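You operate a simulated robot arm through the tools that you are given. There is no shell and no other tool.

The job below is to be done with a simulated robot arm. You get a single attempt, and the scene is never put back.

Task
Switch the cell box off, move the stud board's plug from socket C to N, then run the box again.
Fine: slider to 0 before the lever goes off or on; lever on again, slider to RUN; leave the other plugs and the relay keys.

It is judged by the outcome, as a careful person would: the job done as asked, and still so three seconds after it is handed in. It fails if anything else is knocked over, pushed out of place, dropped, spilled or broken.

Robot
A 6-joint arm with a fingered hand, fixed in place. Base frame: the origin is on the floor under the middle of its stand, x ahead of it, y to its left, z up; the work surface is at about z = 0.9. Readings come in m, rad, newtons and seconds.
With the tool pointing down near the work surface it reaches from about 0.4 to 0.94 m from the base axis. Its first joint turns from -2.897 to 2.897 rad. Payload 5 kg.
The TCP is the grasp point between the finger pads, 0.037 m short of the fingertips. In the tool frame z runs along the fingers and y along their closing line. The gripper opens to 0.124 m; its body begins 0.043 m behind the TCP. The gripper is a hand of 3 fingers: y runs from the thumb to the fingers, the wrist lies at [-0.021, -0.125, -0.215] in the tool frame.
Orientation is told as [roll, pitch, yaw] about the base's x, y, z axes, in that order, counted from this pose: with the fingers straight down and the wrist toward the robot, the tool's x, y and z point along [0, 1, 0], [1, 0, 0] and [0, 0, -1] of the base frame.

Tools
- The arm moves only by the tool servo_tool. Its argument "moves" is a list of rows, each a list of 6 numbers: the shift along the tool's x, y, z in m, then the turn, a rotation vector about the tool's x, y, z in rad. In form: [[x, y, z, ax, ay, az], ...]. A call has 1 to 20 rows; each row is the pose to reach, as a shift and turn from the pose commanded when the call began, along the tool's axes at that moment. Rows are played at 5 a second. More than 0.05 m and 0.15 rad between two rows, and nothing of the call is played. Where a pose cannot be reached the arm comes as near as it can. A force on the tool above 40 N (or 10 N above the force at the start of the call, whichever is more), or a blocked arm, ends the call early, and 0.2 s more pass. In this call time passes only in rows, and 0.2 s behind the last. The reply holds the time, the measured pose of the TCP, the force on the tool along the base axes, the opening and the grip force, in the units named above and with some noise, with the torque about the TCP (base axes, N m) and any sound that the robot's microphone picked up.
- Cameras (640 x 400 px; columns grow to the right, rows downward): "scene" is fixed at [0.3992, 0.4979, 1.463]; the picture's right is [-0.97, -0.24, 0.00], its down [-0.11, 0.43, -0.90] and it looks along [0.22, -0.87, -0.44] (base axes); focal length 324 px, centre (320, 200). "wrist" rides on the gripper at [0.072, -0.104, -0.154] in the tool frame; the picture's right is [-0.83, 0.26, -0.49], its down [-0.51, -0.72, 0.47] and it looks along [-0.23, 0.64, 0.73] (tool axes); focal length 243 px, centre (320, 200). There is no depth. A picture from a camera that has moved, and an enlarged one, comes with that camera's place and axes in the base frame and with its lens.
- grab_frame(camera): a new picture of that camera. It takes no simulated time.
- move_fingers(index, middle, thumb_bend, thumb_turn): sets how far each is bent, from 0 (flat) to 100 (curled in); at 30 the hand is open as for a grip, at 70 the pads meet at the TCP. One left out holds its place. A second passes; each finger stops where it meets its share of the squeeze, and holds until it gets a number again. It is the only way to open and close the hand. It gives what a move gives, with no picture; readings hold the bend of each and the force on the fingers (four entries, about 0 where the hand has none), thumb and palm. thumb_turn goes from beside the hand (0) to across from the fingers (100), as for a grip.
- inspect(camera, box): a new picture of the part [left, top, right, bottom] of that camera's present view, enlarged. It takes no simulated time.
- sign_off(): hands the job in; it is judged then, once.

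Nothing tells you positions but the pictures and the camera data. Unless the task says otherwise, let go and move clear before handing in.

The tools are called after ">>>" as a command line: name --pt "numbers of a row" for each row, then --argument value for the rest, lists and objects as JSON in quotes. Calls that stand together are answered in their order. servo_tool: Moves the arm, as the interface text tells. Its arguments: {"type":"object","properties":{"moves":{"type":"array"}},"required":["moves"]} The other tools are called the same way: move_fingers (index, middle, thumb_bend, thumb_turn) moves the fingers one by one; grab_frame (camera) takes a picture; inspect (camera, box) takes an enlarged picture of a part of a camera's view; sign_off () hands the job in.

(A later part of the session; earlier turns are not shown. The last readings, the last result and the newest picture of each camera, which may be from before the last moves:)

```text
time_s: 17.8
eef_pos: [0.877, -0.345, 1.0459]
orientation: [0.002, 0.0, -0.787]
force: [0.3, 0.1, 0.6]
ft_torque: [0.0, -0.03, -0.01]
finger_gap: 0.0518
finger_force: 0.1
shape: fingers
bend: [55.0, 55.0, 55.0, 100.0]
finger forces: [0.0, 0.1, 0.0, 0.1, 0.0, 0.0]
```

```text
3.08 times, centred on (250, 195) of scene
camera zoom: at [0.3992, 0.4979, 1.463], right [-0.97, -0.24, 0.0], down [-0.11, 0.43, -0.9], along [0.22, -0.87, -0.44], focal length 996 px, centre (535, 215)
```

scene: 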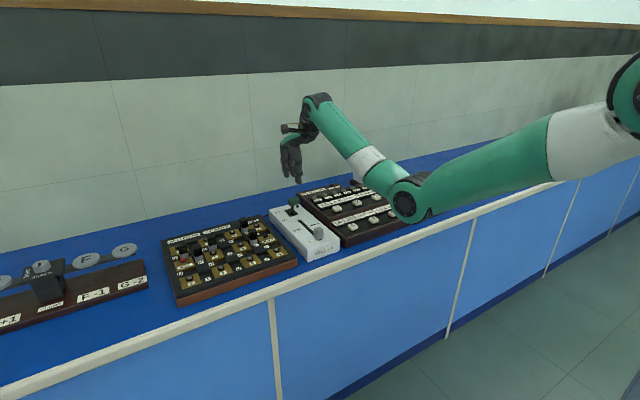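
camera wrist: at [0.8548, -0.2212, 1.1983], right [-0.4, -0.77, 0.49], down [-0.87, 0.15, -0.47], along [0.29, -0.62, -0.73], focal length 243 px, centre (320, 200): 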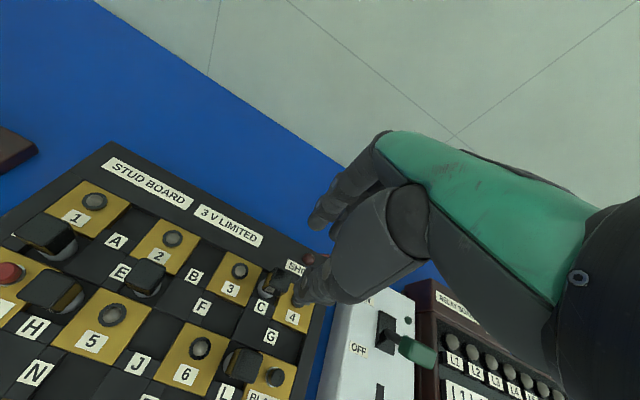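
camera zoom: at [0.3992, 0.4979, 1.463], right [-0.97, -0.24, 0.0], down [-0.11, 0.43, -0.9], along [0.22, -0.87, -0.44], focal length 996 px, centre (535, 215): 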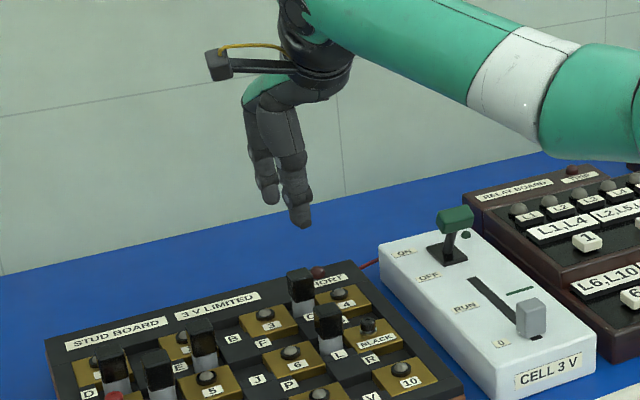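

>>> inspect --camera "wrist" --box '[255, 255, 315, 305]'

>>> inspect --camera "scene" --box '[225, 205, 275, 255]'

```text
8.00 times, centred on (285, 280) of wrist
camera zoom: at [0.8548, -0.2212, 1.1983], right [-0.4, -0.77, 0.49], down [-0.87, 0.15, -0.47], along [0.29, -0.62, -0.73], focal length 1941 px, centre (600, -440)
```

zoom: 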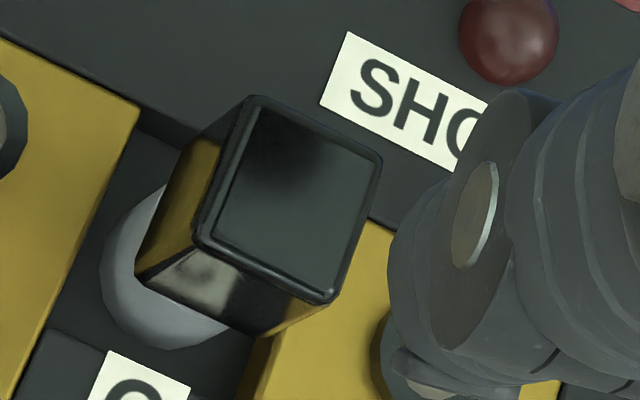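

```text
8.00 times, centred on (250, 230) of scene
camera zoom: at [0.3992, 0.4979, 1.463], right [-0.97, -0.24, 0.0], down [-0.11, 0.43, -0.9], along [0.22, -0.87, -0.44], focal length 2589 px, centre (880, -40)
```

zoom: 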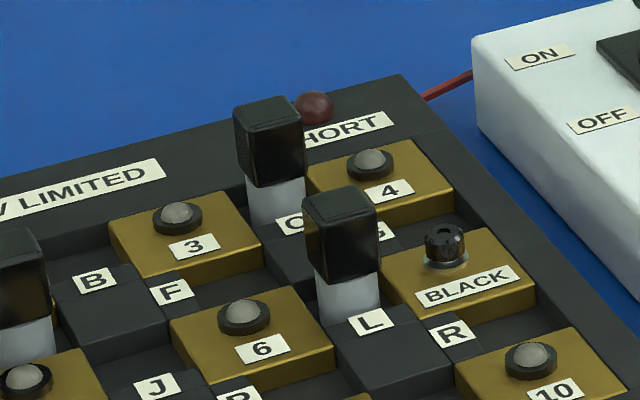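

Plug C's cap is about 22 mm square with its top near z 0.932 on a round shank, so its rotation shouldn't matter. I'll nudge the hand a few mm and descend around the cap.

>>> servo_tool --pt "-0.0017 -0.0037 0.03 0 0 0" --pt "-0.0017 -0.0037 0.06 0 0 0" --pt "-0.0017 -0.0037 0.085 0 0 0" --pt "-0.0017 -0.0037 0.1 0 0 0" --pt "-0.0017 -0.0037 0.113 0 0 0"

>>> inspect --camera "wrist" --box '[220, 180, 380, 320]'

>>> inspect --camera "scene" --box '[215, 180, 295, 260]'

```text
time_s: 19.0
eef_pos: [0.8731, -0.3438, 0.9335]
orientation: [0.0, -0.005, -0.788]
force: [-0.5, -3.5, 7.6]
ft_torque: [-0.34, -0.11, -0.01]
finger_gap: 0.0522
finger_force: 4.6
shape: fingers
bend: [55.0, 55.0, 55.0, 100.0]
finger forces: [0.0, 8.3, 0.0, 0.0, 0.0, 0.0]
```

```text
2.86 times, centred on (300, 250) of wrist
camera zoom: at [0.8508, -0.2207, 1.0878], right [-0.41, -0.77, 0.49], down [-0.87, 0.15, -0.48], along [0.29, -0.62, -0.73], focal length 693 px, centre (377, 57)
```

zoom: 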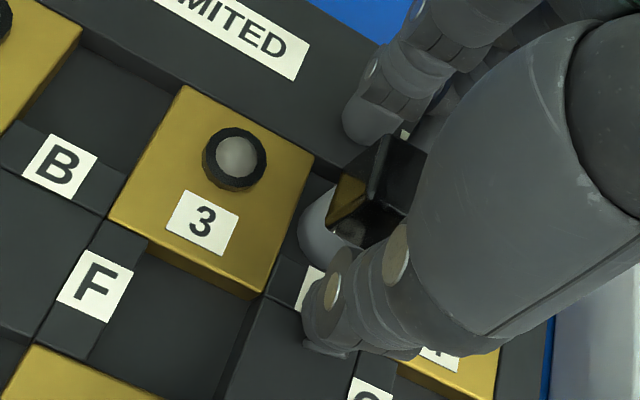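

```text
5.00 times, centred on (255, 220) of scene
camera zoom: at [0.3992, 0.4979, 1.463], right [-0.97, -0.24, 0.0], down [-0.11, 0.43, -0.9], along [0.22, -0.87, -0.44], focal length 1618 px, centre (645, 100)
```

zoom: 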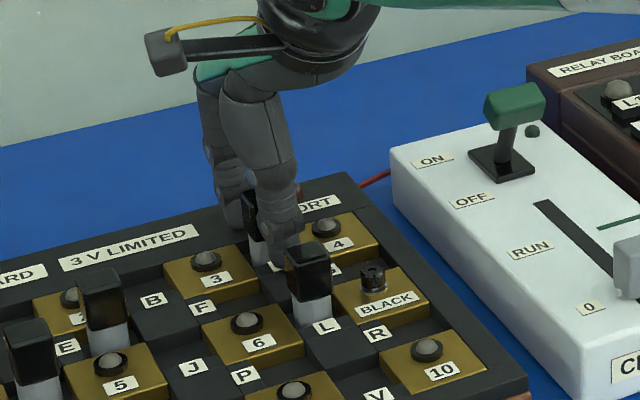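

A fingertip is resting on the board's border with about 8 N. I'll lift 7 mm to relieve it before gripping.

>>> servo_tool --pt "0 0 -0.004 0 0 0" --pt "0 0 -0.007 0 0 0"

>>> inspect --camera "wrist" --box '[280, 200, 360, 270]'

>>> inspect --camera "scene" --box '[235, 200, 275, 240]'

```text
time_s: 19.6
eef_pos: [0.8708, -0.3447, 0.9385]
orientation: [0.0, 0.002, -0.786]
force: [-0.2, 0.1, -0.4]
ft_torque: [-0.01, -0.01, -0.01]
finger_gap: 0.0521
finger_force: 0.1
shape: fingers
bend: [55.0, 55.0, 55.0, 100.0]
finger forces: [0.0, 0.0, 0.0, 0.1, 0.0, 0.1]
```

```text
5.71 times, centred on (320, 235) of wrist
camera zoom: at [0.8504, -0.2203, 1.092], right [-0.4, -0.77, 0.49], down [-0.87, 0.15, -0.47], along [0.29, -0.62, -0.73], focal length 1386 px, centre (320, 0)
```

zoom: 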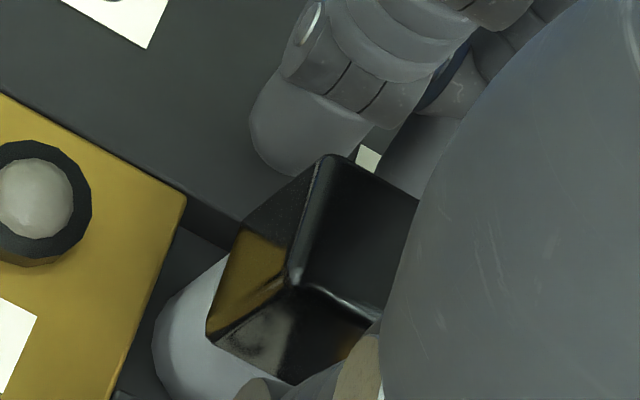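

```text
10.00 times, centred on (255, 220) of scene
camera zoom: at [0.3992, 0.4979, 1.463], right [-0.97, -0.24, 0.0], down [-0.11, 0.43, -0.9], along [0.22, -0.87, -0.44], focal length 3236 px, centre (970, 0)
```

zoom: 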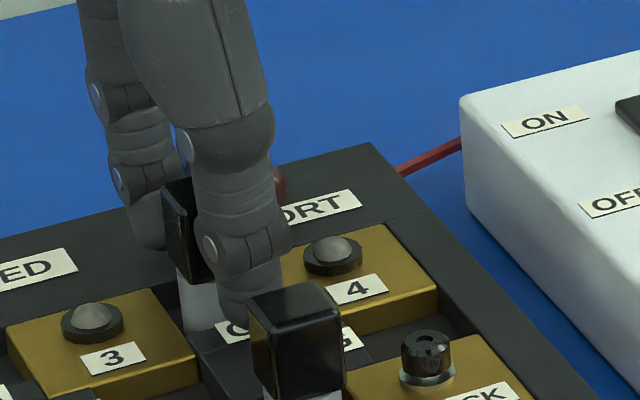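

>>> move_fingers --index 72 --middle 72 --thumb_bend 72

>>> inspect --camera "wrist" --box '[270, 190, 370, 280]'

>>> inspect --camera "scene" --box '[235, 200, 275, 240]'

```text
time_s: 20.6
eef_pos: [0.8727, -0.3454, 0.9386]
orientation: [0.0, -0.001, -0.788]
force: [-0.8, -0.7, -1.0]
ft_torque: [0.01, 0.01, 0.02]
finger_gap: 0.0244
finger_force: 13.8
shape: fingers
bend: [71.0, 71.0, 64.0, 100.0]
finger forces: [9.9, 4.9, 0.0, 0.1, 13.2, 0.0]
```

```text
4.44 times, centred on (320, 235) of wrist
camera zoom: at [0.8506, -0.2205, 1.0925], right [-0.4, -0.77, 0.49], down [-0.87, 0.15, -0.47], along [0.29, -0.62, -0.73], focal length 1078 px, centre (320, 44)
```

zoom: 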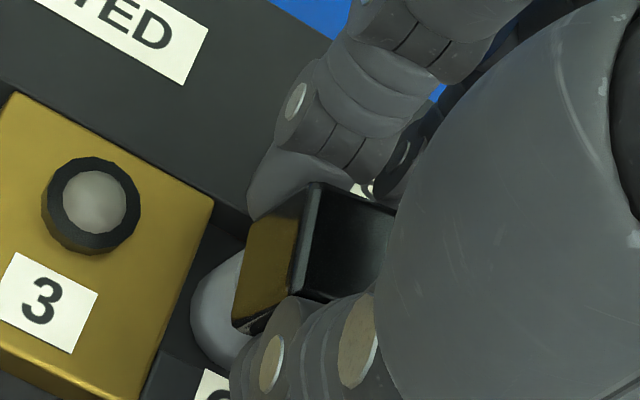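

```text
10.00 times, centred on (255, 220) of scene
camera zoom: at [0.3992, 0.4979, 1.463], right [-0.97, -0.24, 0.0], down [-0.11, 0.43, -0.9], along [0.22, -0.87, -0.44], focal length 3236 px, centre (970, 0)
```

zoom: 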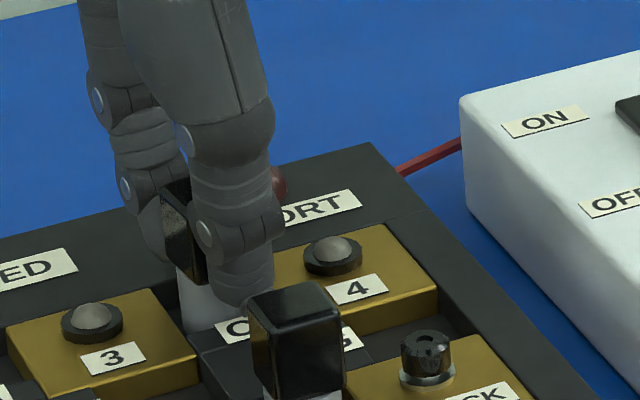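

The grip is firm at about 14 N. I'll pull straight up slowly.

>>> servo_tool --pt "0 0 -0.005 0 0 0" --pt "0 0 -0.01 0 0 0" --pt "0 0 -0.015 0 0 0" --pt "0 0 -0.02 0 0 0"

>>> inspect --camera "wrist" --box '[270, 190, 370, 280]'

>>> inspect --camera "scene" --box '[225, 190, 285, 240]'

```text
time_s: 21.6
eef_pos: [0.8722, -0.3437, 0.9587]
orientation: [-0.002, 0.0, -0.786]
force: [-0.3, 0.2, -0.7]
ft_torque: [0.02, 0.0, 0.01]
finger_gap: 0.0243
finger_force: 13.8
shape: fingers
bend: [71.0, 71.0, 64.0, 100.0]
finger forces: [9.8, 5.0, 0.0, 0.0, 13.2, 0.0]
```

```text
4.44 times, centred on (320, 235) of wrist
camera zoom: at [0.8506, -0.22, 1.1124], right [-0.4, -0.77, 0.49], down [-0.87, 0.15, -0.47], along [0.29, -0.62, -0.73], focal length 1078 px, centre (320, 44)
```

zoom: 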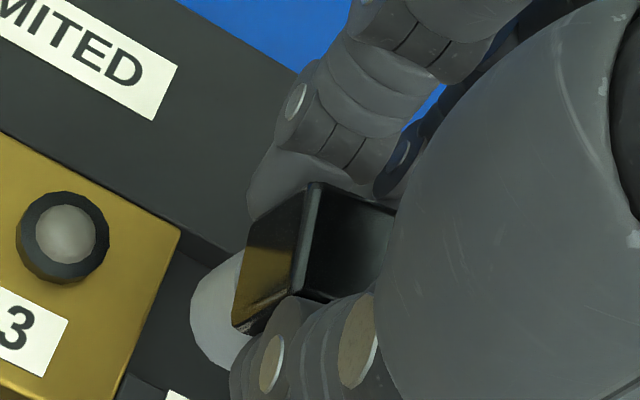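

```text
8.00 times, centred on (255, 215) of scene
camera zoom: at [0.3992, 0.4979, 1.463], right [-0.97, -0.24, 0.0], down [-0.11, 0.43, -0.9], along [0.22, -0.87, -0.44], focal length 2589 px, centre (840, 80)
```

zoom: 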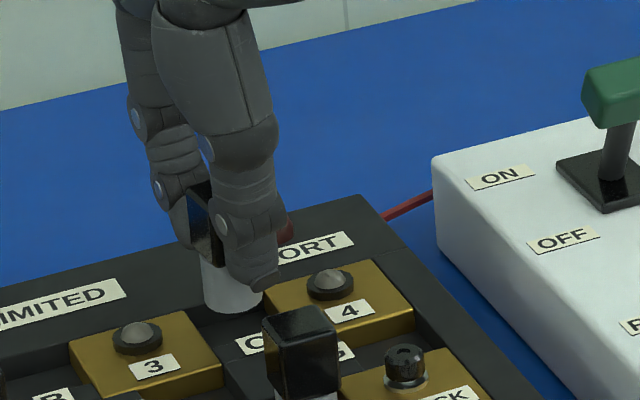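

The plug came out cleanly and is held firmly. I'll lift it well above the other plugs and inspect it.

>>> servo_tool --pt "0 0 -0.03 0 0 0" --pt "0 0 -0.06 0 0 0" --pt "0 0 -0.09 0 0 0"

>>> inspect --camera "scene" --box '[205, 150, 285, 240]'

>>> inspect --camera "wrist" --box '[220, 180, 380, 320]'

>>> grab_frame --camera "wrist"

```text
time_s: 22.4
eef_pos: [0.8725, -0.345, 1.0487]
orientation: [-0.001, 0.0, -0.787]
force: [-0.3, 1.7, -0.8]
ft_torque: [0.03, -0.02, 0.0]
finger_gap: 0.0244
finger_force: 13.9
shape: fingers
bend: [71.0, 71.0, 64.0, 100.0]
finger forces: [9.7, 4.9, 0.0, 0.0, 13.2, 0.0]
```

```text
4.44 times, centred on (245, 195) of scene
camera zoom: at [0.3992, 0.4979, 1.463], right [-0.97, -0.24, 0.0], down [-0.11, 0.43, -0.9], along [0.22, -0.87, -0.44], focal length 1438 px, centre (653, 222)
```

zoom: 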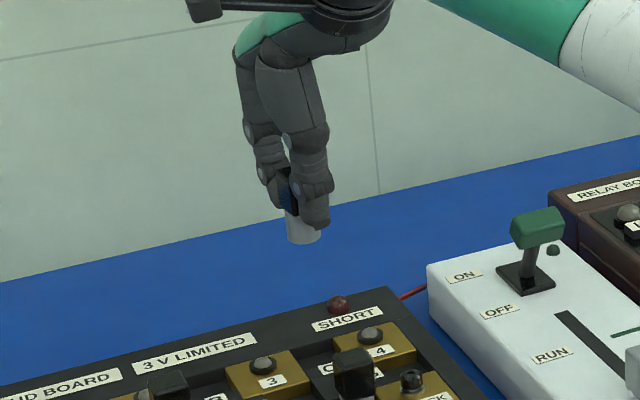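

```text
2.86 times, centred on (300, 250) of wrist
camera zoom: at [0.8501, -0.2201, 1.2026], right [-0.4, -0.77, 0.49], down [-0.87, 0.15, -0.47], along [0.29, -0.62, -0.73], focal length 693 px, centre (377, 57)
```

zoom: 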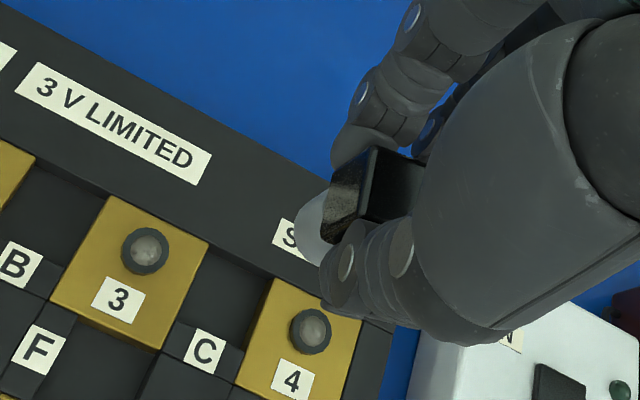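

```text
taken
camera wrist: at [0.8501, -0.2201, 1.2026], right [-0.4, -0.77, 0.49], down [-0.87, 0.15, -0.47], along [0.29, -0.62, -0.73], focal length 243 px, centre (320, 200)
```

wrist: 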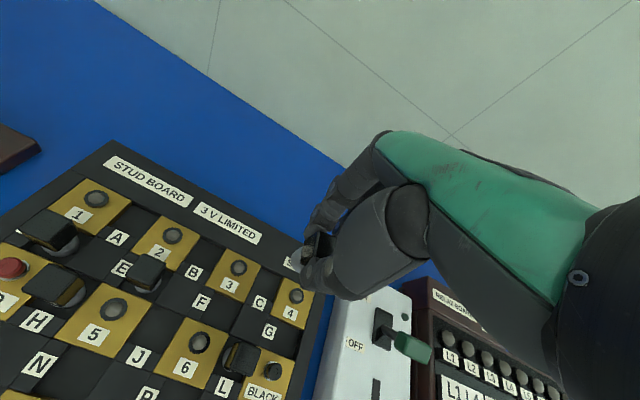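

>>> inspect --camera "wrist" --box '[0, 200, 200, 400]'

>>> inspect --camera "wrist" --box '[80, 220, 200, 310]'

>>> inspect --camera "scene" --box '[160, 220, 260, 300]'

```text
2.00 times, centred on (100, 300) of wrist
camera zoom: at [0.8501, -0.2201, 1.2026], right [-0.4, -0.77, 0.49], down [-0.87, 0.15, -0.47], along [0.29, -0.62, -0.73], focal length 485 px, centre (760, 0)
```

zoom: 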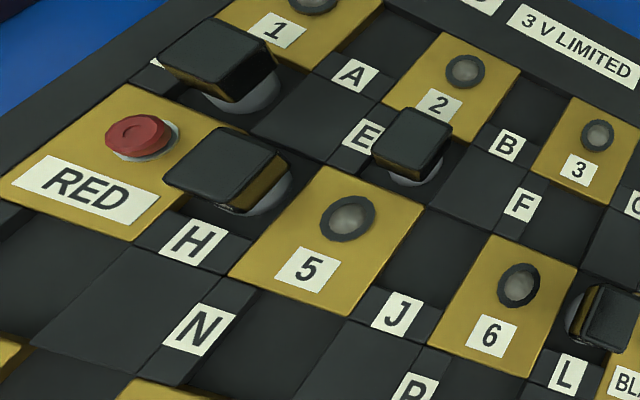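

```text
4.44 times, centred on (140, 265) of wrist
camera zoom: at [0.8501, -0.2201, 1.2026], right [-0.4, -0.77, 0.49], down [-0.87, 0.15, -0.47], along [0.29, -0.62, -0.73], focal length 1078 px, centre (1120, -89)
```

zoom: 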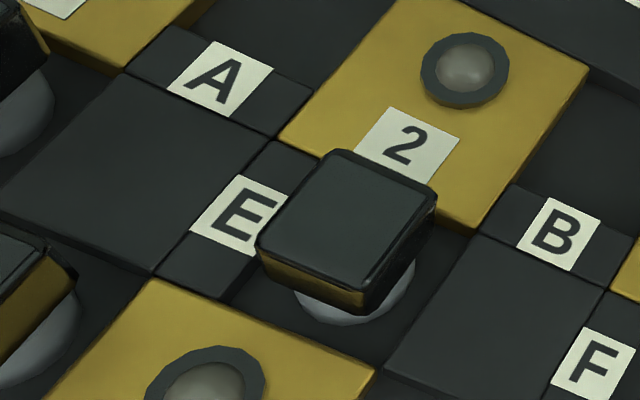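

```text
5.00 times, centred on (210, 260) of scene
camera zoom: at [0.3992, 0.4979, 1.463], right [-0.97, -0.24, 0.0], down [-0.11, 0.43, -0.9], along [0.22, -0.87, -0.44], focal length 1618 px, centre (870, -100)
```

zoom: 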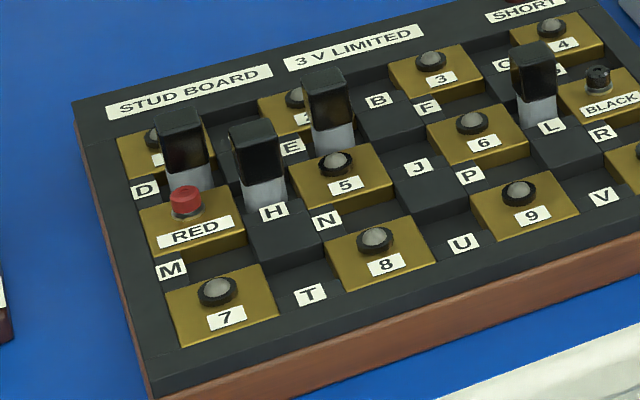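

The sockets are plain recesses between plates, with each plug offset away from its label. From plug E's position, the N seat works out at about (0.863, -0.165). I'll carry the plug there at height and check before lowering.

>>> servo_tool --pt "0.0148 -0.0167 0 0 0 0" --pt "0.0296 -0.0334 0 0 0 0" --pt "0.0443 -0.05 0 0 0 0" --pt "0.0591 -0.0668 0 0 0 0" --pt "0.0739 -0.0834 0 0 0 0" --pt "0.0887 -0.1 0 0 0 0" --pt "0.1034 -0.1168 0 0 0 0" --pt "0.1182 -0.1335 0 0 0 0"

>>> grab_frame --camera "wrist"

>>> inspect --camera "wrist" --box '[200, 180, 380, 340]'

>>> inspect --camera "scene" --box '[160, 170, 260, 290]'

```text
time_s: 24.2
eef_pos: [0.8619, -0.1679, 1.0482]
orientation: [0.001, -0.003, -0.786]
force: [0.2, -0.2, -1.1]
ft_torque: [0.0, 0.0, 0.0]
finger_gap: 0.0244
finger_force: 13.8
shape: fingers
bend: [71.0, 71.0, 64.0, 100.0]
finger forces: [9.7, 4.5, 0.1, 0.0, 13.1, 0.1]
```

```text
taken
camera wrist: at [0.8402, -0.0429, 1.2025], right [-0.4, -0.77, 0.49], down [-0.87, 0.15, -0.47], along [0.29, -0.62, -0.73], focal length 243 px, centre (320, 200)
```

wrist: 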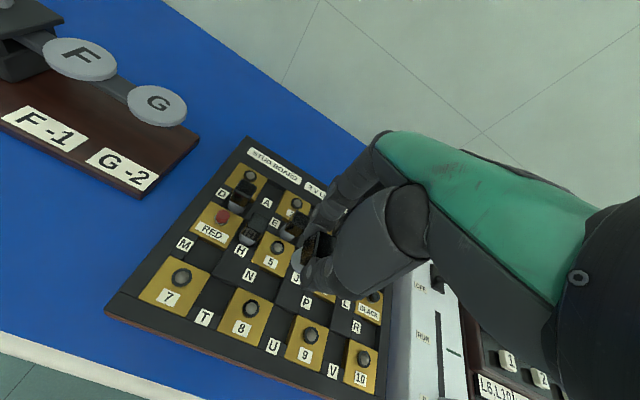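

```text
2.50 times, centred on (290, 260) of wrist
camera zoom: at [0.8402, -0.0429, 1.2025], right [-0.4, -0.77, 0.49], down [-0.87, 0.15, -0.47], along [0.29, -0.62, -0.73], focal length 606 px, centre (395, 50)
```

zoom: 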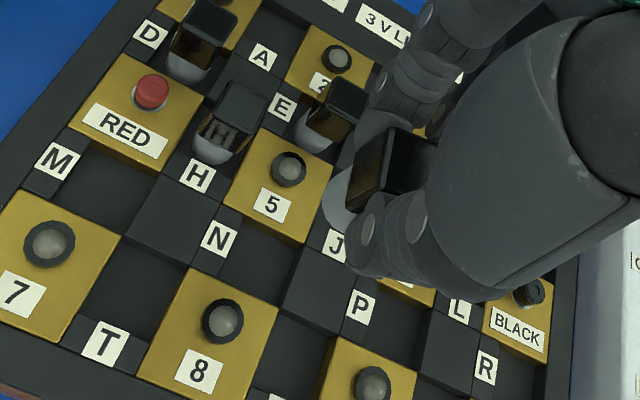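

```text
3.33 times, centred on (210, 230) of scene
camera zoom: at [0.3992, 0.4979, 1.463], right [-0.97, -0.24, 0.0], down [-0.11, 0.43, -0.9], along [0.22, -0.87, -0.44], focal length 1079 px, centre (687, 100)
```

zoom: 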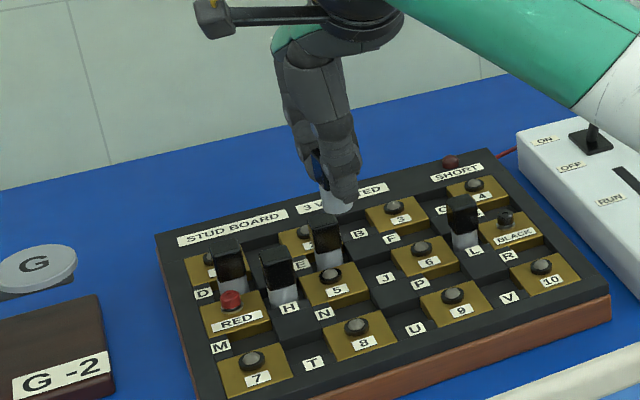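

>>> inspect --camera "wrist" --box '[235, 240, 315, 310]'

>>> inspect --camera "wrist" --box '[255, 190, 345, 270]'

>>> inspect --camera "scene" --box '[180, 210, 280, 280]'

```text
5.71 times, centred on (275, 275) of wrist
camera zoom: at [0.8402, -0.0429, 1.2025], right [-0.4, -0.77, 0.49], down [-0.87, 0.15, -0.47], along [0.29, -0.62, -0.73], focal length 1386 px, centre (577, -229)
```

zoom: 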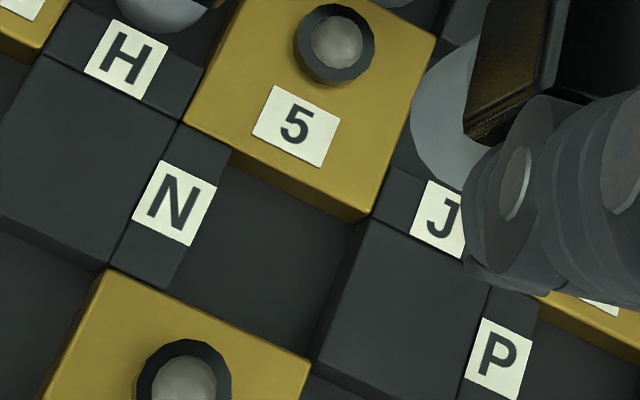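

```text
5.00 times, centred on (300, 230) of wrist
camera zoom: at [0.8402, -0.0429, 1.2025], right [-0.4, -0.77, 0.49], down [-0.87, 0.15, -0.47], along [0.29, -0.62, -0.73], focal length 1213 px, centre (420, 50)
```

zoom: 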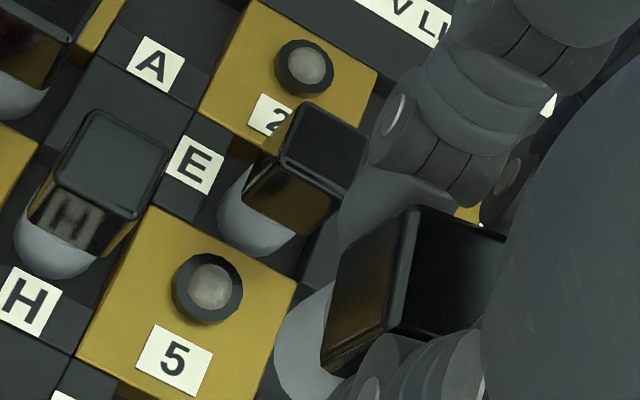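

```text
5.71 times, centred on (230, 245) of scene
camera zoom: at [0.3992, 0.4979, 1.463], right [-0.97, -0.24, 0.0], down [-0.11, 0.43, -0.9], along [0.22, -0.87, -0.44], focal length 1849 px, centre (834, -57)
```

zoom: 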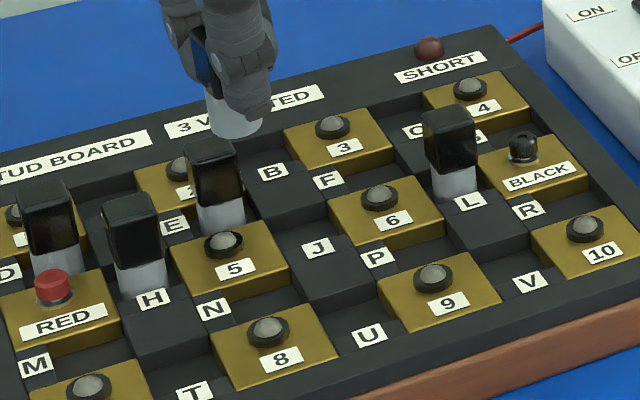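

The N recess is clear, with its centre at about (0.863, -0.167), and the held plug is aligned to within about 2 mm. I'll lower until the plug's base is just above the plates, then check again.

>>> servo_tool --pt "0 0.0015 0.025 0 0 0" --pt "0 0.0015 0.05 0 0 0" --pt "0 0.0015 0.075 0 0 0" --pt "0 0.0015 0.092 0 0 0"

>>> inspect --camera "wrist" --box '[240, 190, 360, 290]'

>>> inspect --camera "scene" --box '[180, 210, 260, 280]'

```text
time_s: 25.2
eef_pos: [0.862, -0.1677, 0.9562]
orientation: [-0.003, 0.001, -0.789]
force: [0.2, 0.3, 0.0]
ft_torque: [-0.01, 0.0, 0.0]
finger_gap: 0.0244
finger_force: 13.8
shape: fingers
bend: [71.0, 71.0, 64.0, 100.0]
finger forces: [9.6, 4.5, 0.1, 0.0, 13.0, 0.1]
```

```text
4.00 times, centred on (300, 240) of wrist
camera zoom: at [0.8409, -0.0432, 1.1101], right [-0.4, -0.77, 0.49], down [-0.87, 0.15, -0.47], along [0.29, -0.62, -0.73], focal length 970 px, centre (400, 40)
```

zoom: 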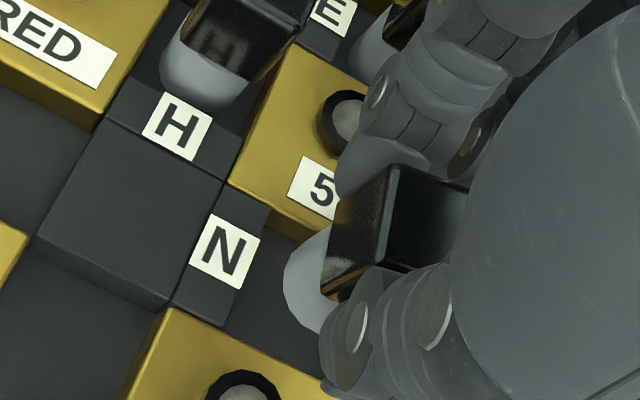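

```text
5.71 times, centred on (220, 245) of scene
camera zoom: at [0.3992, 0.4979, 1.463], right [-0.97, -0.24, 0.0], down [-0.11, 0.43, -0.9], along [0.22, -0.87, -0.44], focal length 1849 px, centre (891, -57)
```

zoom: 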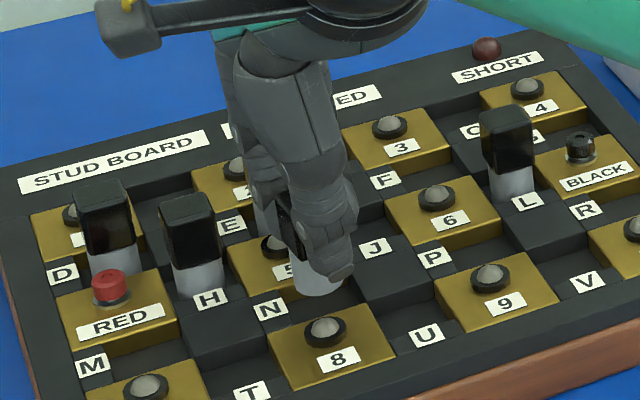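

>>> servo_tool --pt "0 0 0.006 0 0 0" --pt "0 0 0.012 0 0 0"

>>> inspect --camera "wrist" --box '[240, 190, 360, 290]'

>>> inspect --camera "scene" --box '[200, 225, 250, 275]'

```text
time_s: 25.8
eef_pos: [0.8626, -0.1676, 0.9437]
orientation: [-0.001, 0.0, -0.788]
force: [-0.1, 0.1, 0.3]
ft_torque: [0.03, -0.02, -0.03]
finger_gap: 0.0242
finger_force: 13.5
shape: fingers
bend: [71.0, 71.0, 64.0, 100.0]
finger forces: [9.5, 4.4, 0.1, 0.0, 12.9, 0.0]
```

```text
4.00 times, centred on (300, 240) of wrist
camera zoom: at [0.841, -0.043, 1.0985], right [-0.4, -0.77, 0.49], down [-0.87, 0.15, -0.47], along [0.29, -0.62, -0.73], focal length 970 px, centre (400, 40)
```

zoom: 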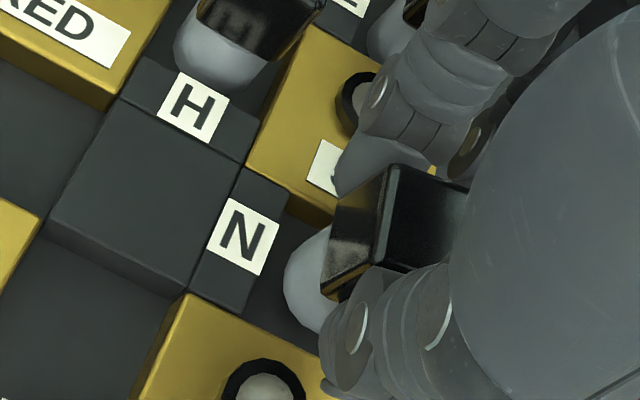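

```text
8.00 times, centred on (225, 250) of scene
camera zoom: at [0.3992, 0.4979, 1.463], right [-0.97, -0.24, 0.0], down [-0.11, 0.43, -0.9], along [0.22, -0.87, -0.44], focal length 2589 px, centre (1080, -200)
```

zoom: 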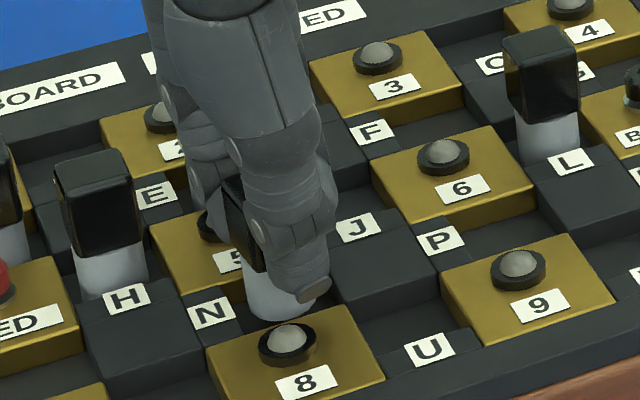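

>>> servo_tool --pt "0 0 0.003 0 0 0" --pt "0 0 0.005 0 0 0"

>>> inspect --camera "wrist" --box '[240, 190, 360, 290]'

>>> inspect --camera "scene" --box '[200, 225, 250, 275]'

```text
time_s: 26.4
eef_pos: [0.8633, -0.1672, 0.9404]
orientation: [0.001, -0.001, -0.787]
force: [-0.1, -1.1, -0.9]
ft_torque: [-0.01, 0.0, 0.01]
finger_gap: 0.0242
finger_force: 13.0
shape: fingers
bend: [71.0, 71.0, 64.0, 100.0]
finger forces: [9.6, 4.4, 0.1, 0.1, 13.0, 0.0]
```

```text
4.00 times, centred on (300, 240) of wrist
camera zoom: at [0.841, -0.0431, 1.0934], right [-0.4, -0.77, 0.49], down [-0.87, 0.15, -0.47], along [0.29, -0.62, -0.73], focal length 970 px, centre (400, 40)
```

zoom: 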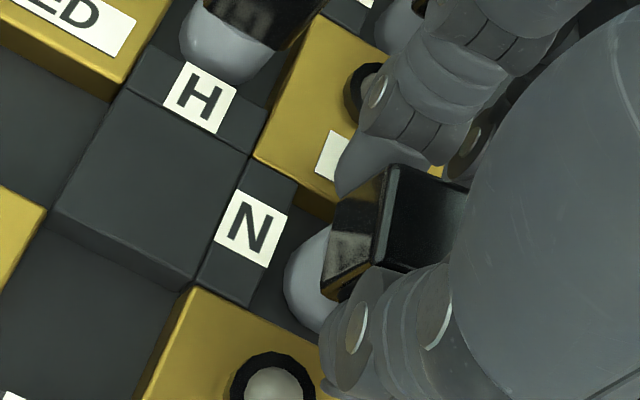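

```text
8.00 times, centred on (225, 250) of scene
camera zoom: at [0.3992, 0.4979, 1.463], right [-0.97, -0.24, 0.0], down [-0.11, 0.43, -0.9], along [0.22, -0.87, -0.44], focal length 2589 px, centre (1080, -200)
```

zoom: 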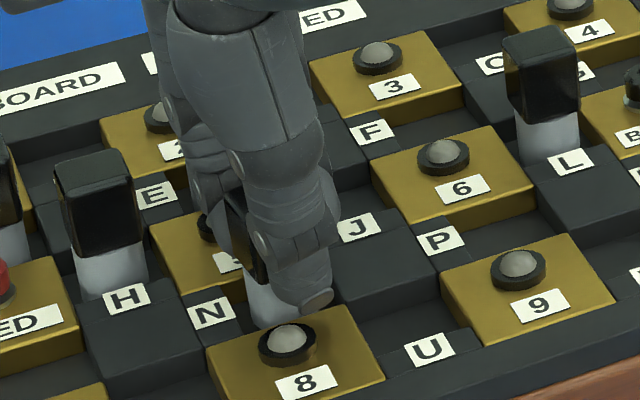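

>>> servo_tool --pt "0 0 0.001 0 0 0" --pt "0 0 0.002 0 0 0"

```text
time_s: 27.0
eef_pos: [0.8625, -0.1686, 0.9382]
orientation: [0.0, 0.0, -0.788]
force: [0.1, 0.2, -0.9]
ft_torque: [-0.02, 0.0, 0.03]
finger_gap: 0.024
finger_force: 13.2
shape: fingers
bend: [71.0, 71.0, 64.0, 100.0]
finger forces: [9.6, 4.4, 0.0, 0.0, 13.0, 0.0]
```

>>> servo_tool --pt "0 0 0.001 0 0 0" --pt "0 0 0.002 0 0 0"

>>> inspect --camera "wrist" --box '[240, 190, 360, 290]'

>>> inspect --camera "scene" --box '[200, 225, 250, 275]'

```text
time_s: 27.6
eef_pos: [0.8635, -0.1672, 0.9374]
orientation: [0.003, 0.0, -0.786]
force: [0.5, 0.1, 5.2]
ft_torque: [0.03, 0.07, 0.03]
finger_gap: 0.0239
finger_force: 14.7
shape: fingers
bend: [71.0, 71.0, 64.0, 100.0]
finger forces: [10.0, 4.8, 0.0, 0.0, 13.6, 0.0]
```

```text
4.00 times, centred on (300, 240) of wrist
camera zoom: at [0.8409, -0.0432, 1.0907], right [-0.4, -0.77, 0.49], down [-0.87, 0.15, -0.47], along [0.29, -0.62, -0.73], focal length 970 px, centre (400, 40)
```

zoom: 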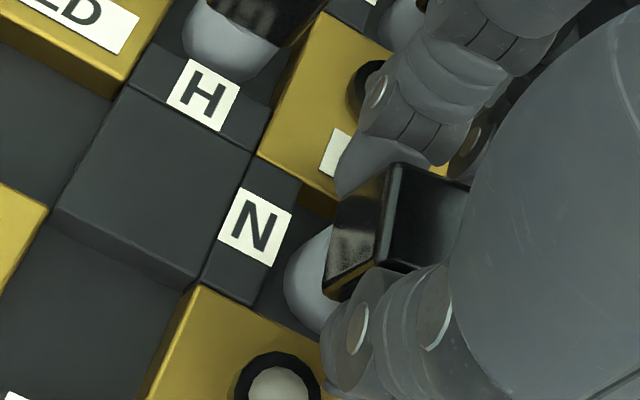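

```text
8.00 times, centred on (225, 250) of scene
camera zoom: at [0.3992, 0.4979, 1.463], right [-0.97, -0.24, 0.0], down [-0.11, 0.43, -0.9], along [0.22, -0.87, -0.44], focal length 2589 px, centre (1080, -200)
```

zoom: 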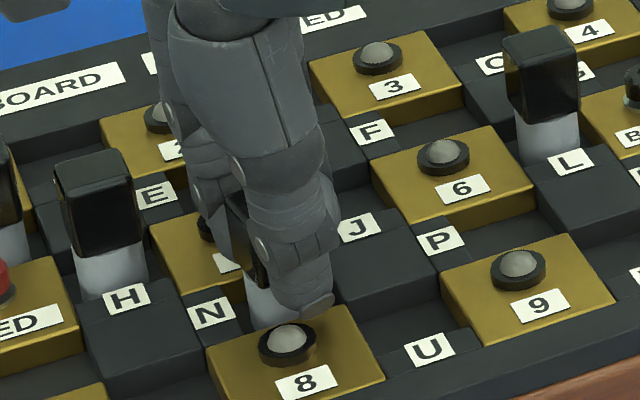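

The plug touched bottom in N with about 5 N of contact. I'll release it with a small opening so the neighbouring plugs stay clear.

>>> move_fingers --index 60 --middle 60 --thumb_bend 59

>>> inspect --camera "wrist" --box '[240, 190, 360, 290]'

>>> inspect --camera "scene" --box '[200, 225, 250, 275]'

```text
time_s: 28.6
eef_pos: [0.8628, -0.1667, 0.9363]
orientation: [0.001, 0.0, -0.787]
force: [-0.7, 1.3, 0.6]
ft_torque: [0.0, 0.0, 0.03]
finger_gap: 0.0377
finger_force: 0.0
shape: fingers
bend: [60.0, 60.0, 59.0, 100.0]
finger forces: [0.0, 0.0, 0.1, 0.1, 0.1, 0.0]
```

```text
4.00 times, centred on (300, 240) of wrist
camera zoom: at [0.8408, -0.0432, 1.0897], right [-0.4, -0.77, 0.49], down [-0.87, 0.15, -0.47], along [0.29, -0.62, -0.73], focal length 970 px, centre (400, 40)
```

zoom: 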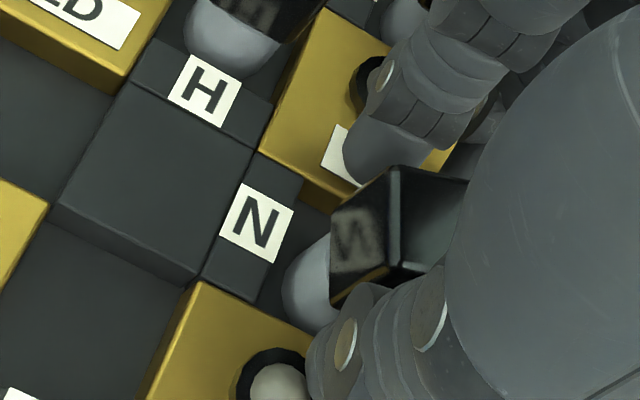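

```text
8.00 times, centred on (225, 250) of scene
camera zoom: at [0.3992, 0.4979, 1.463], right [-0.97, -0.24, 0.0], down [-0.11, 0.43, -0.9], along [0.22, -0.87, -0.44], focal length 2589 px, centre (1080, -200)
```

zoom: 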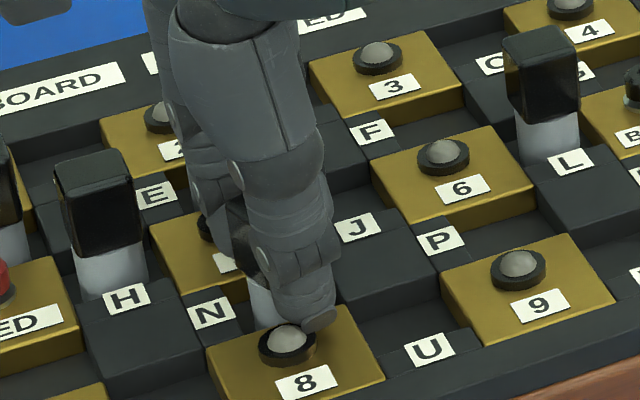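

>>> servo_tool --pt "0 0 -0.01 0 0 0" --pt "0 0 -0.025 0 0 0" --pt "0 0 -0.05 0 0 0" --pt "0 0 -0.09 0 0 0" --pt "0 0 -0.12 0 0 0"

>>> grab_frame --camera "wrist"

>>> inspect --camera "wrist" --box '[200, 200, 360, 320]'

>>> inspect --camera "scene" --box '[160, 210, 270, 300]'

```text
time_s: 29.8
eef_pos: [0.8628, -0.1684, 1.0561]
orientation: [-0.001, -0.001, -0.787]
force: [0.5, 0.6, 0.0]
ft_torque: [0.0, 0.01, 0.03]
finger_gap: 0.038
finger_force: 0.1
shape: fingers
bend: [60.0, 60.0, 59.0, 100.0]
finger forces: [0.1, 0.0, 0.0, 0.0, 0.1, 0.0]
```

```text
taken
camera wrist: at [0.8404, -0.0442, 1.2101], right [-0.4, -0.77, 0.49], down [-0.87, 0.15, -0.47], along [0.29, -0.62, -0.73], focal length 243 px, centre (320, 200)
```

wrist: 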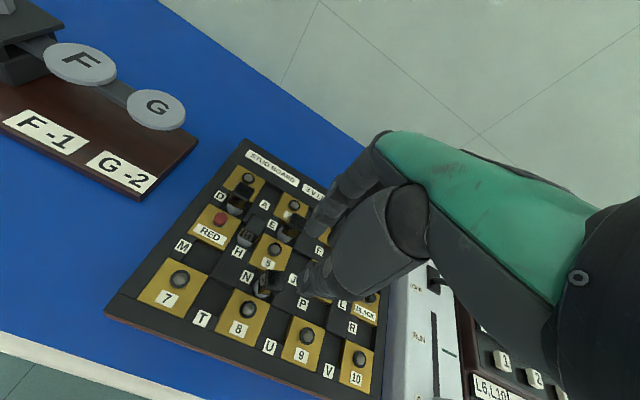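

```text
3.33 times, centred on (280, 260) of wrist
camera zoom: at [0.8404, -0.0442, 1.2101], right [-0.4, -0.77, 0.49], down [-0.87, 0.15, -0.47], along [0.29, -0.62, -0.73], focal length 809 px, centre (453, 0)
```

zoom: 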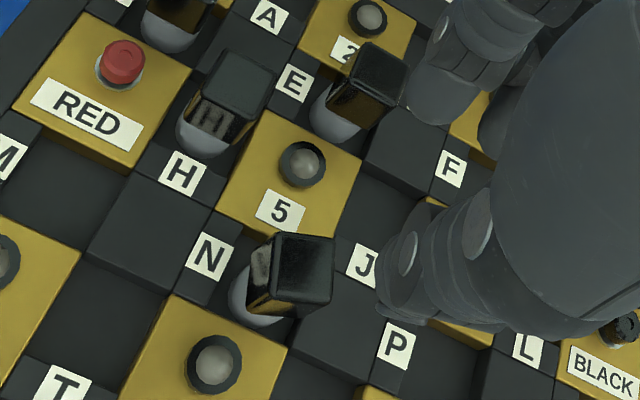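

```text
4.44 times, centred on (215, 255) of scene
camera zoom: at [0.3992, 0.4979, 1.463], right [-0.97, -0.24, 0.0], down [-0.11, 0.43, -0.9], along [0.22, -0.87, -0.44], focal length 1438 px, centre (787, -44)
```

zoom: 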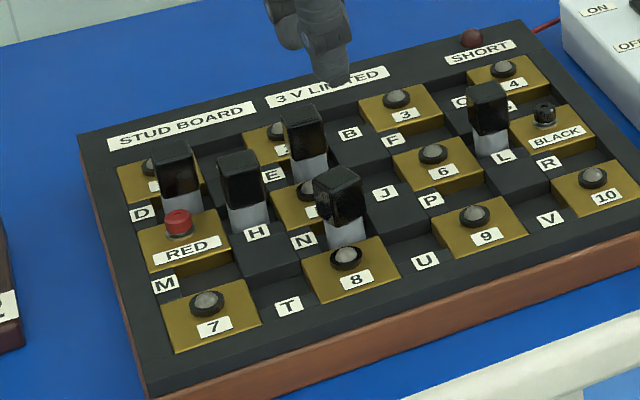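

>>> inspect --camera "scene" --box '[215, 230, 265, 275]'

>>> inspect --camera "wrist" --box '[245, 220, 325, 300]'

```text
8.89 times, centred on (240, 252) of scene
camera zoom: at [0.3992, 0.4979, 1.463], right [-0.97, -0.24, 0.0], down [-0.11, 0.43, -0.9], along [0.22, -0.87, -0.44], focal length 2877 px, centre (1031, -267)
```

zoom: 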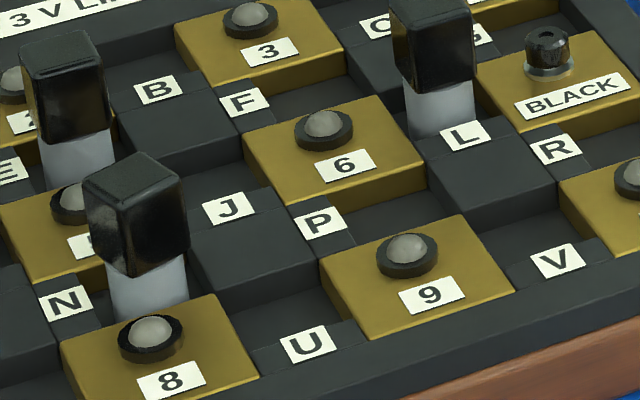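

```text
5.00 times, centred on (285, 260) of wrist
camera zoom: at [0.8404, -0.0442, 1.2101], right [-0.4, -0.77, 0.49], down [-0.87, 0.15, -0.47], along [0.29, -0.62, -0.73], focal length 1213 px, centre (495, -100)
```

zoom: 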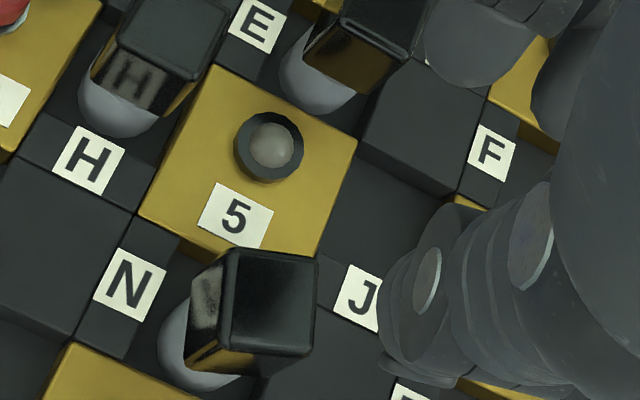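

The plug is standing upright in N, and its measured position is within about 2 mm of the socket centre. Next is the lever, with the slider still at 0. I'll open slightly and move over the lever head near (0.737, -0.458).

>>> servo_tool --pt "-0.0367 0.0145 0 0 0 0" --pt "-0.0734 0.029 0 0 0 0" --pt "-0.11 0.0436 0 0 0 0" --pt "-0.1468 0.0581 0 0 0 0" --pt "-0.1835 0.0726 0 0 0 0" --pt "-0.22 0.0872 0 0 0 0" --pt "-0.257 0.1017 0 0 0 0" --pt "-0.2936 0.1162 0 0 0 0"

>>> move_fingers --index 55 --middle 55 --thumb_bend 55

>>> grab_frame --camera "wrist"

>>> inspect --camera "wrist" --box '[220, 180, 380, 320]'

>>> inspect --camera "scene" --box '[245, 130, 345, 250]'

```text
time_s: 31.6
eef_pos: [0.7374, -0.457, 1.0551]
orientation: [0.003, -0.001, -0.787]
force: [0.9, -0.9, -0.6]
ft_torque: [-0.07, -0.01, -0.04]
finger_gap: 0.0379
finger_force: 0.1
shape: fingers
bend: [60.0, 60.0, 59.0, 100.0]
finger forces: [0.1, 0.1, 0.1, 0.0, 0.0, 0.1]
```

```text
time_s: 32.6
eef_pos: [0.7375, -0.457, 1.055]
orientation: [-0.001, 0.0, -0.787]
force: [-0.2, 0.1, -0.5]
ft_torque: [0.01, -0.03, -0.01]
finger_gap: 0.0517
finger_force: 0.0
shape: fingers
bend: [55.0, 55.0, 55.0, 100.0]
finger forces: [0.0, 0.0, 0.0, 0.0, 0.1, 0.1]
```

```text
taken
camera wrist: at [0.7156, -0.3326, 1.2094], right [-0.4, -0.77, 0.49], down [-0.87, 0.15, -0.47], along [0.29, -0.62, -0.73], focal length 243 px, centre (320, 200)
```

wrist: 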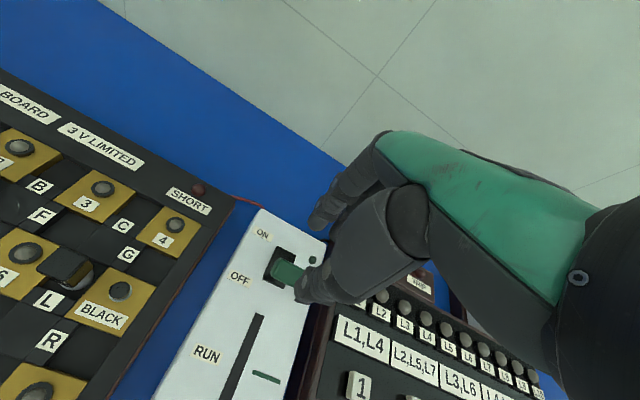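

```text
2.86 times, centred on (300, 250) of wrist
camera zoom: at [0.7156, -0.3326, 1.2094], right [-0.4, -0.77, 0.49], down [-0.87, 0.15, -0.47], along [0.29, -0.62, -0.73], focal length 693 px, centre (377, 57)
```

zoom: 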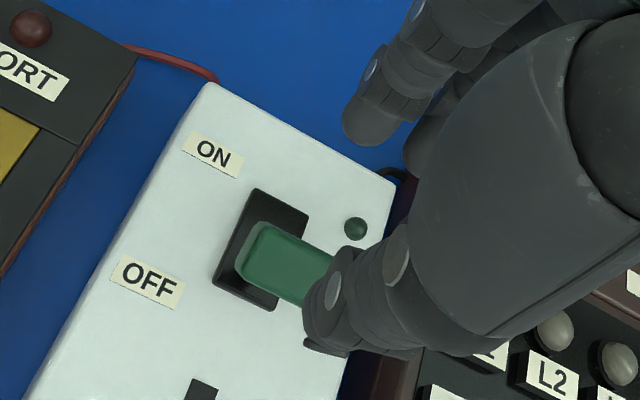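

```text
3.33 times, centred on (295, 190) of scene
camera zoom: at [0.3992, 0.4979, 1.463], right [-0.97, -0.24, 0.0], down [-0.11, 0.43, -0.9], along [0.22, -0.87, -0.44], focal length 1079 px, centre (403, 233)
```

zoom: 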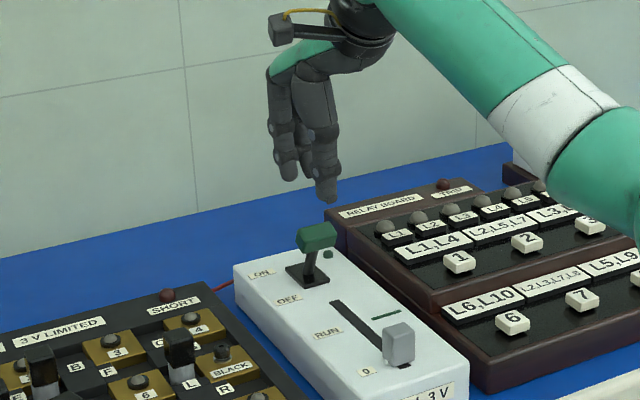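

Aligned exactly over the lever head. I'll descend to cage it, then push toward ON with the thumb in small steps.

>>> servo_tool --pt "0 0 0.03 0 0 0" --pt "0 0 0.06 0 0 0" --pt "0 0 0.08 0 0 0"

>>> servo_tool --pt "0 0.01 0 0 0 0" --pt "0 0.02 0 0 0 0" --pt "0 0.03 0 0 0 0" --pt "0 0.04 0 0 0 0" --pt "0 0.05 0 0 0 0"

>>> inspect --camera "scene" --box '[245, 150, 345, 240]'

>>> inspect --camera "wrist" --box '[220, 180, 380, 320]'

```text
time_s: 33.4
eef_pos: [0.737, -0.4576, 0.9743]
orientation: [0.0, 0.0, -0.788]
force: [1.3, 0.7, 0.5]
ft_torque: [0.0, 0.01, 0.0]
finger_gap: 0.0515
finger_force: 0.1
shape: fingers
bend: [55.0, 55.0, 55.0, 100.0]
finger forces: [0.1, 0.0, 0.0, 0.1, 0.1, 0.0]
```

```text
time_s: 34.6
eef_pos: [0.7718, -0.4927, 0.9752]
orientation: [-0.001, -0.001, -0.787]
force: [-0.8, -0.4, -1.0]
ft_torque: [-0.02, -0.02, -0.01]
finger_gap: 0.0521
finger_force: 0.1
shape: fingers
bend: [55.0, 55.0, 55.0, 100.0]
finger forces: [0.0, 0.0, 0.0, 0.0, 0.0, 0.1]
```

```text
4.44 times, centred on (295, 195) of scene
camera zoom: at [0.3992, 0.4979, 1.463], right [-0.97, -0.24, 0.0], down [-0.11, 0.43, -0.9], along [0.22, -0.87, -0.44], focal length 1438 px, centre (431, 222)
```

zoom: 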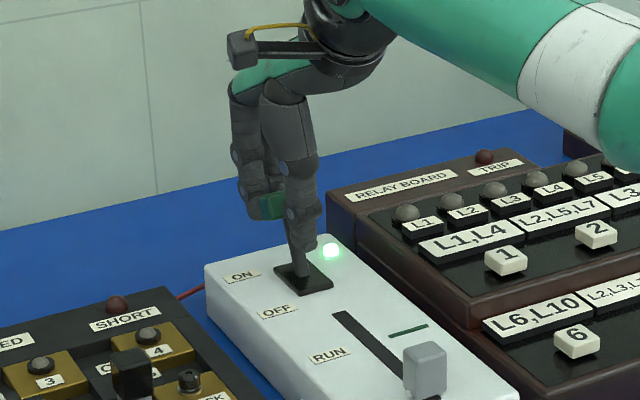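

```text
2.86 times, centred on (300, 250) of wrist
camera zoom: at [0.7507, -0.3683, 1.1293], right [-0.4, -0.77, 0.49], down [-0.87, 0.15, -0.47], along [0.29, -0.62, -0.73], focal length 693 px, centre (377, 57)
```

zoom: 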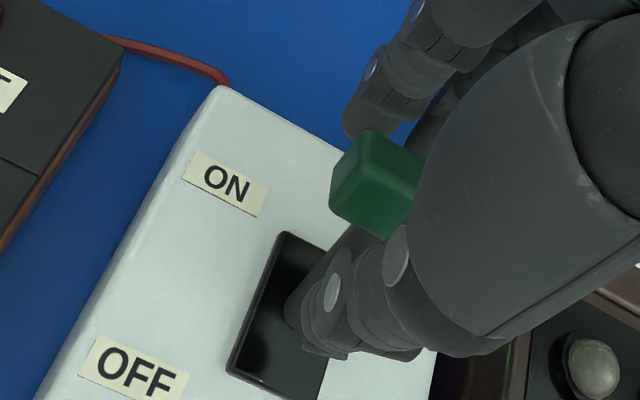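

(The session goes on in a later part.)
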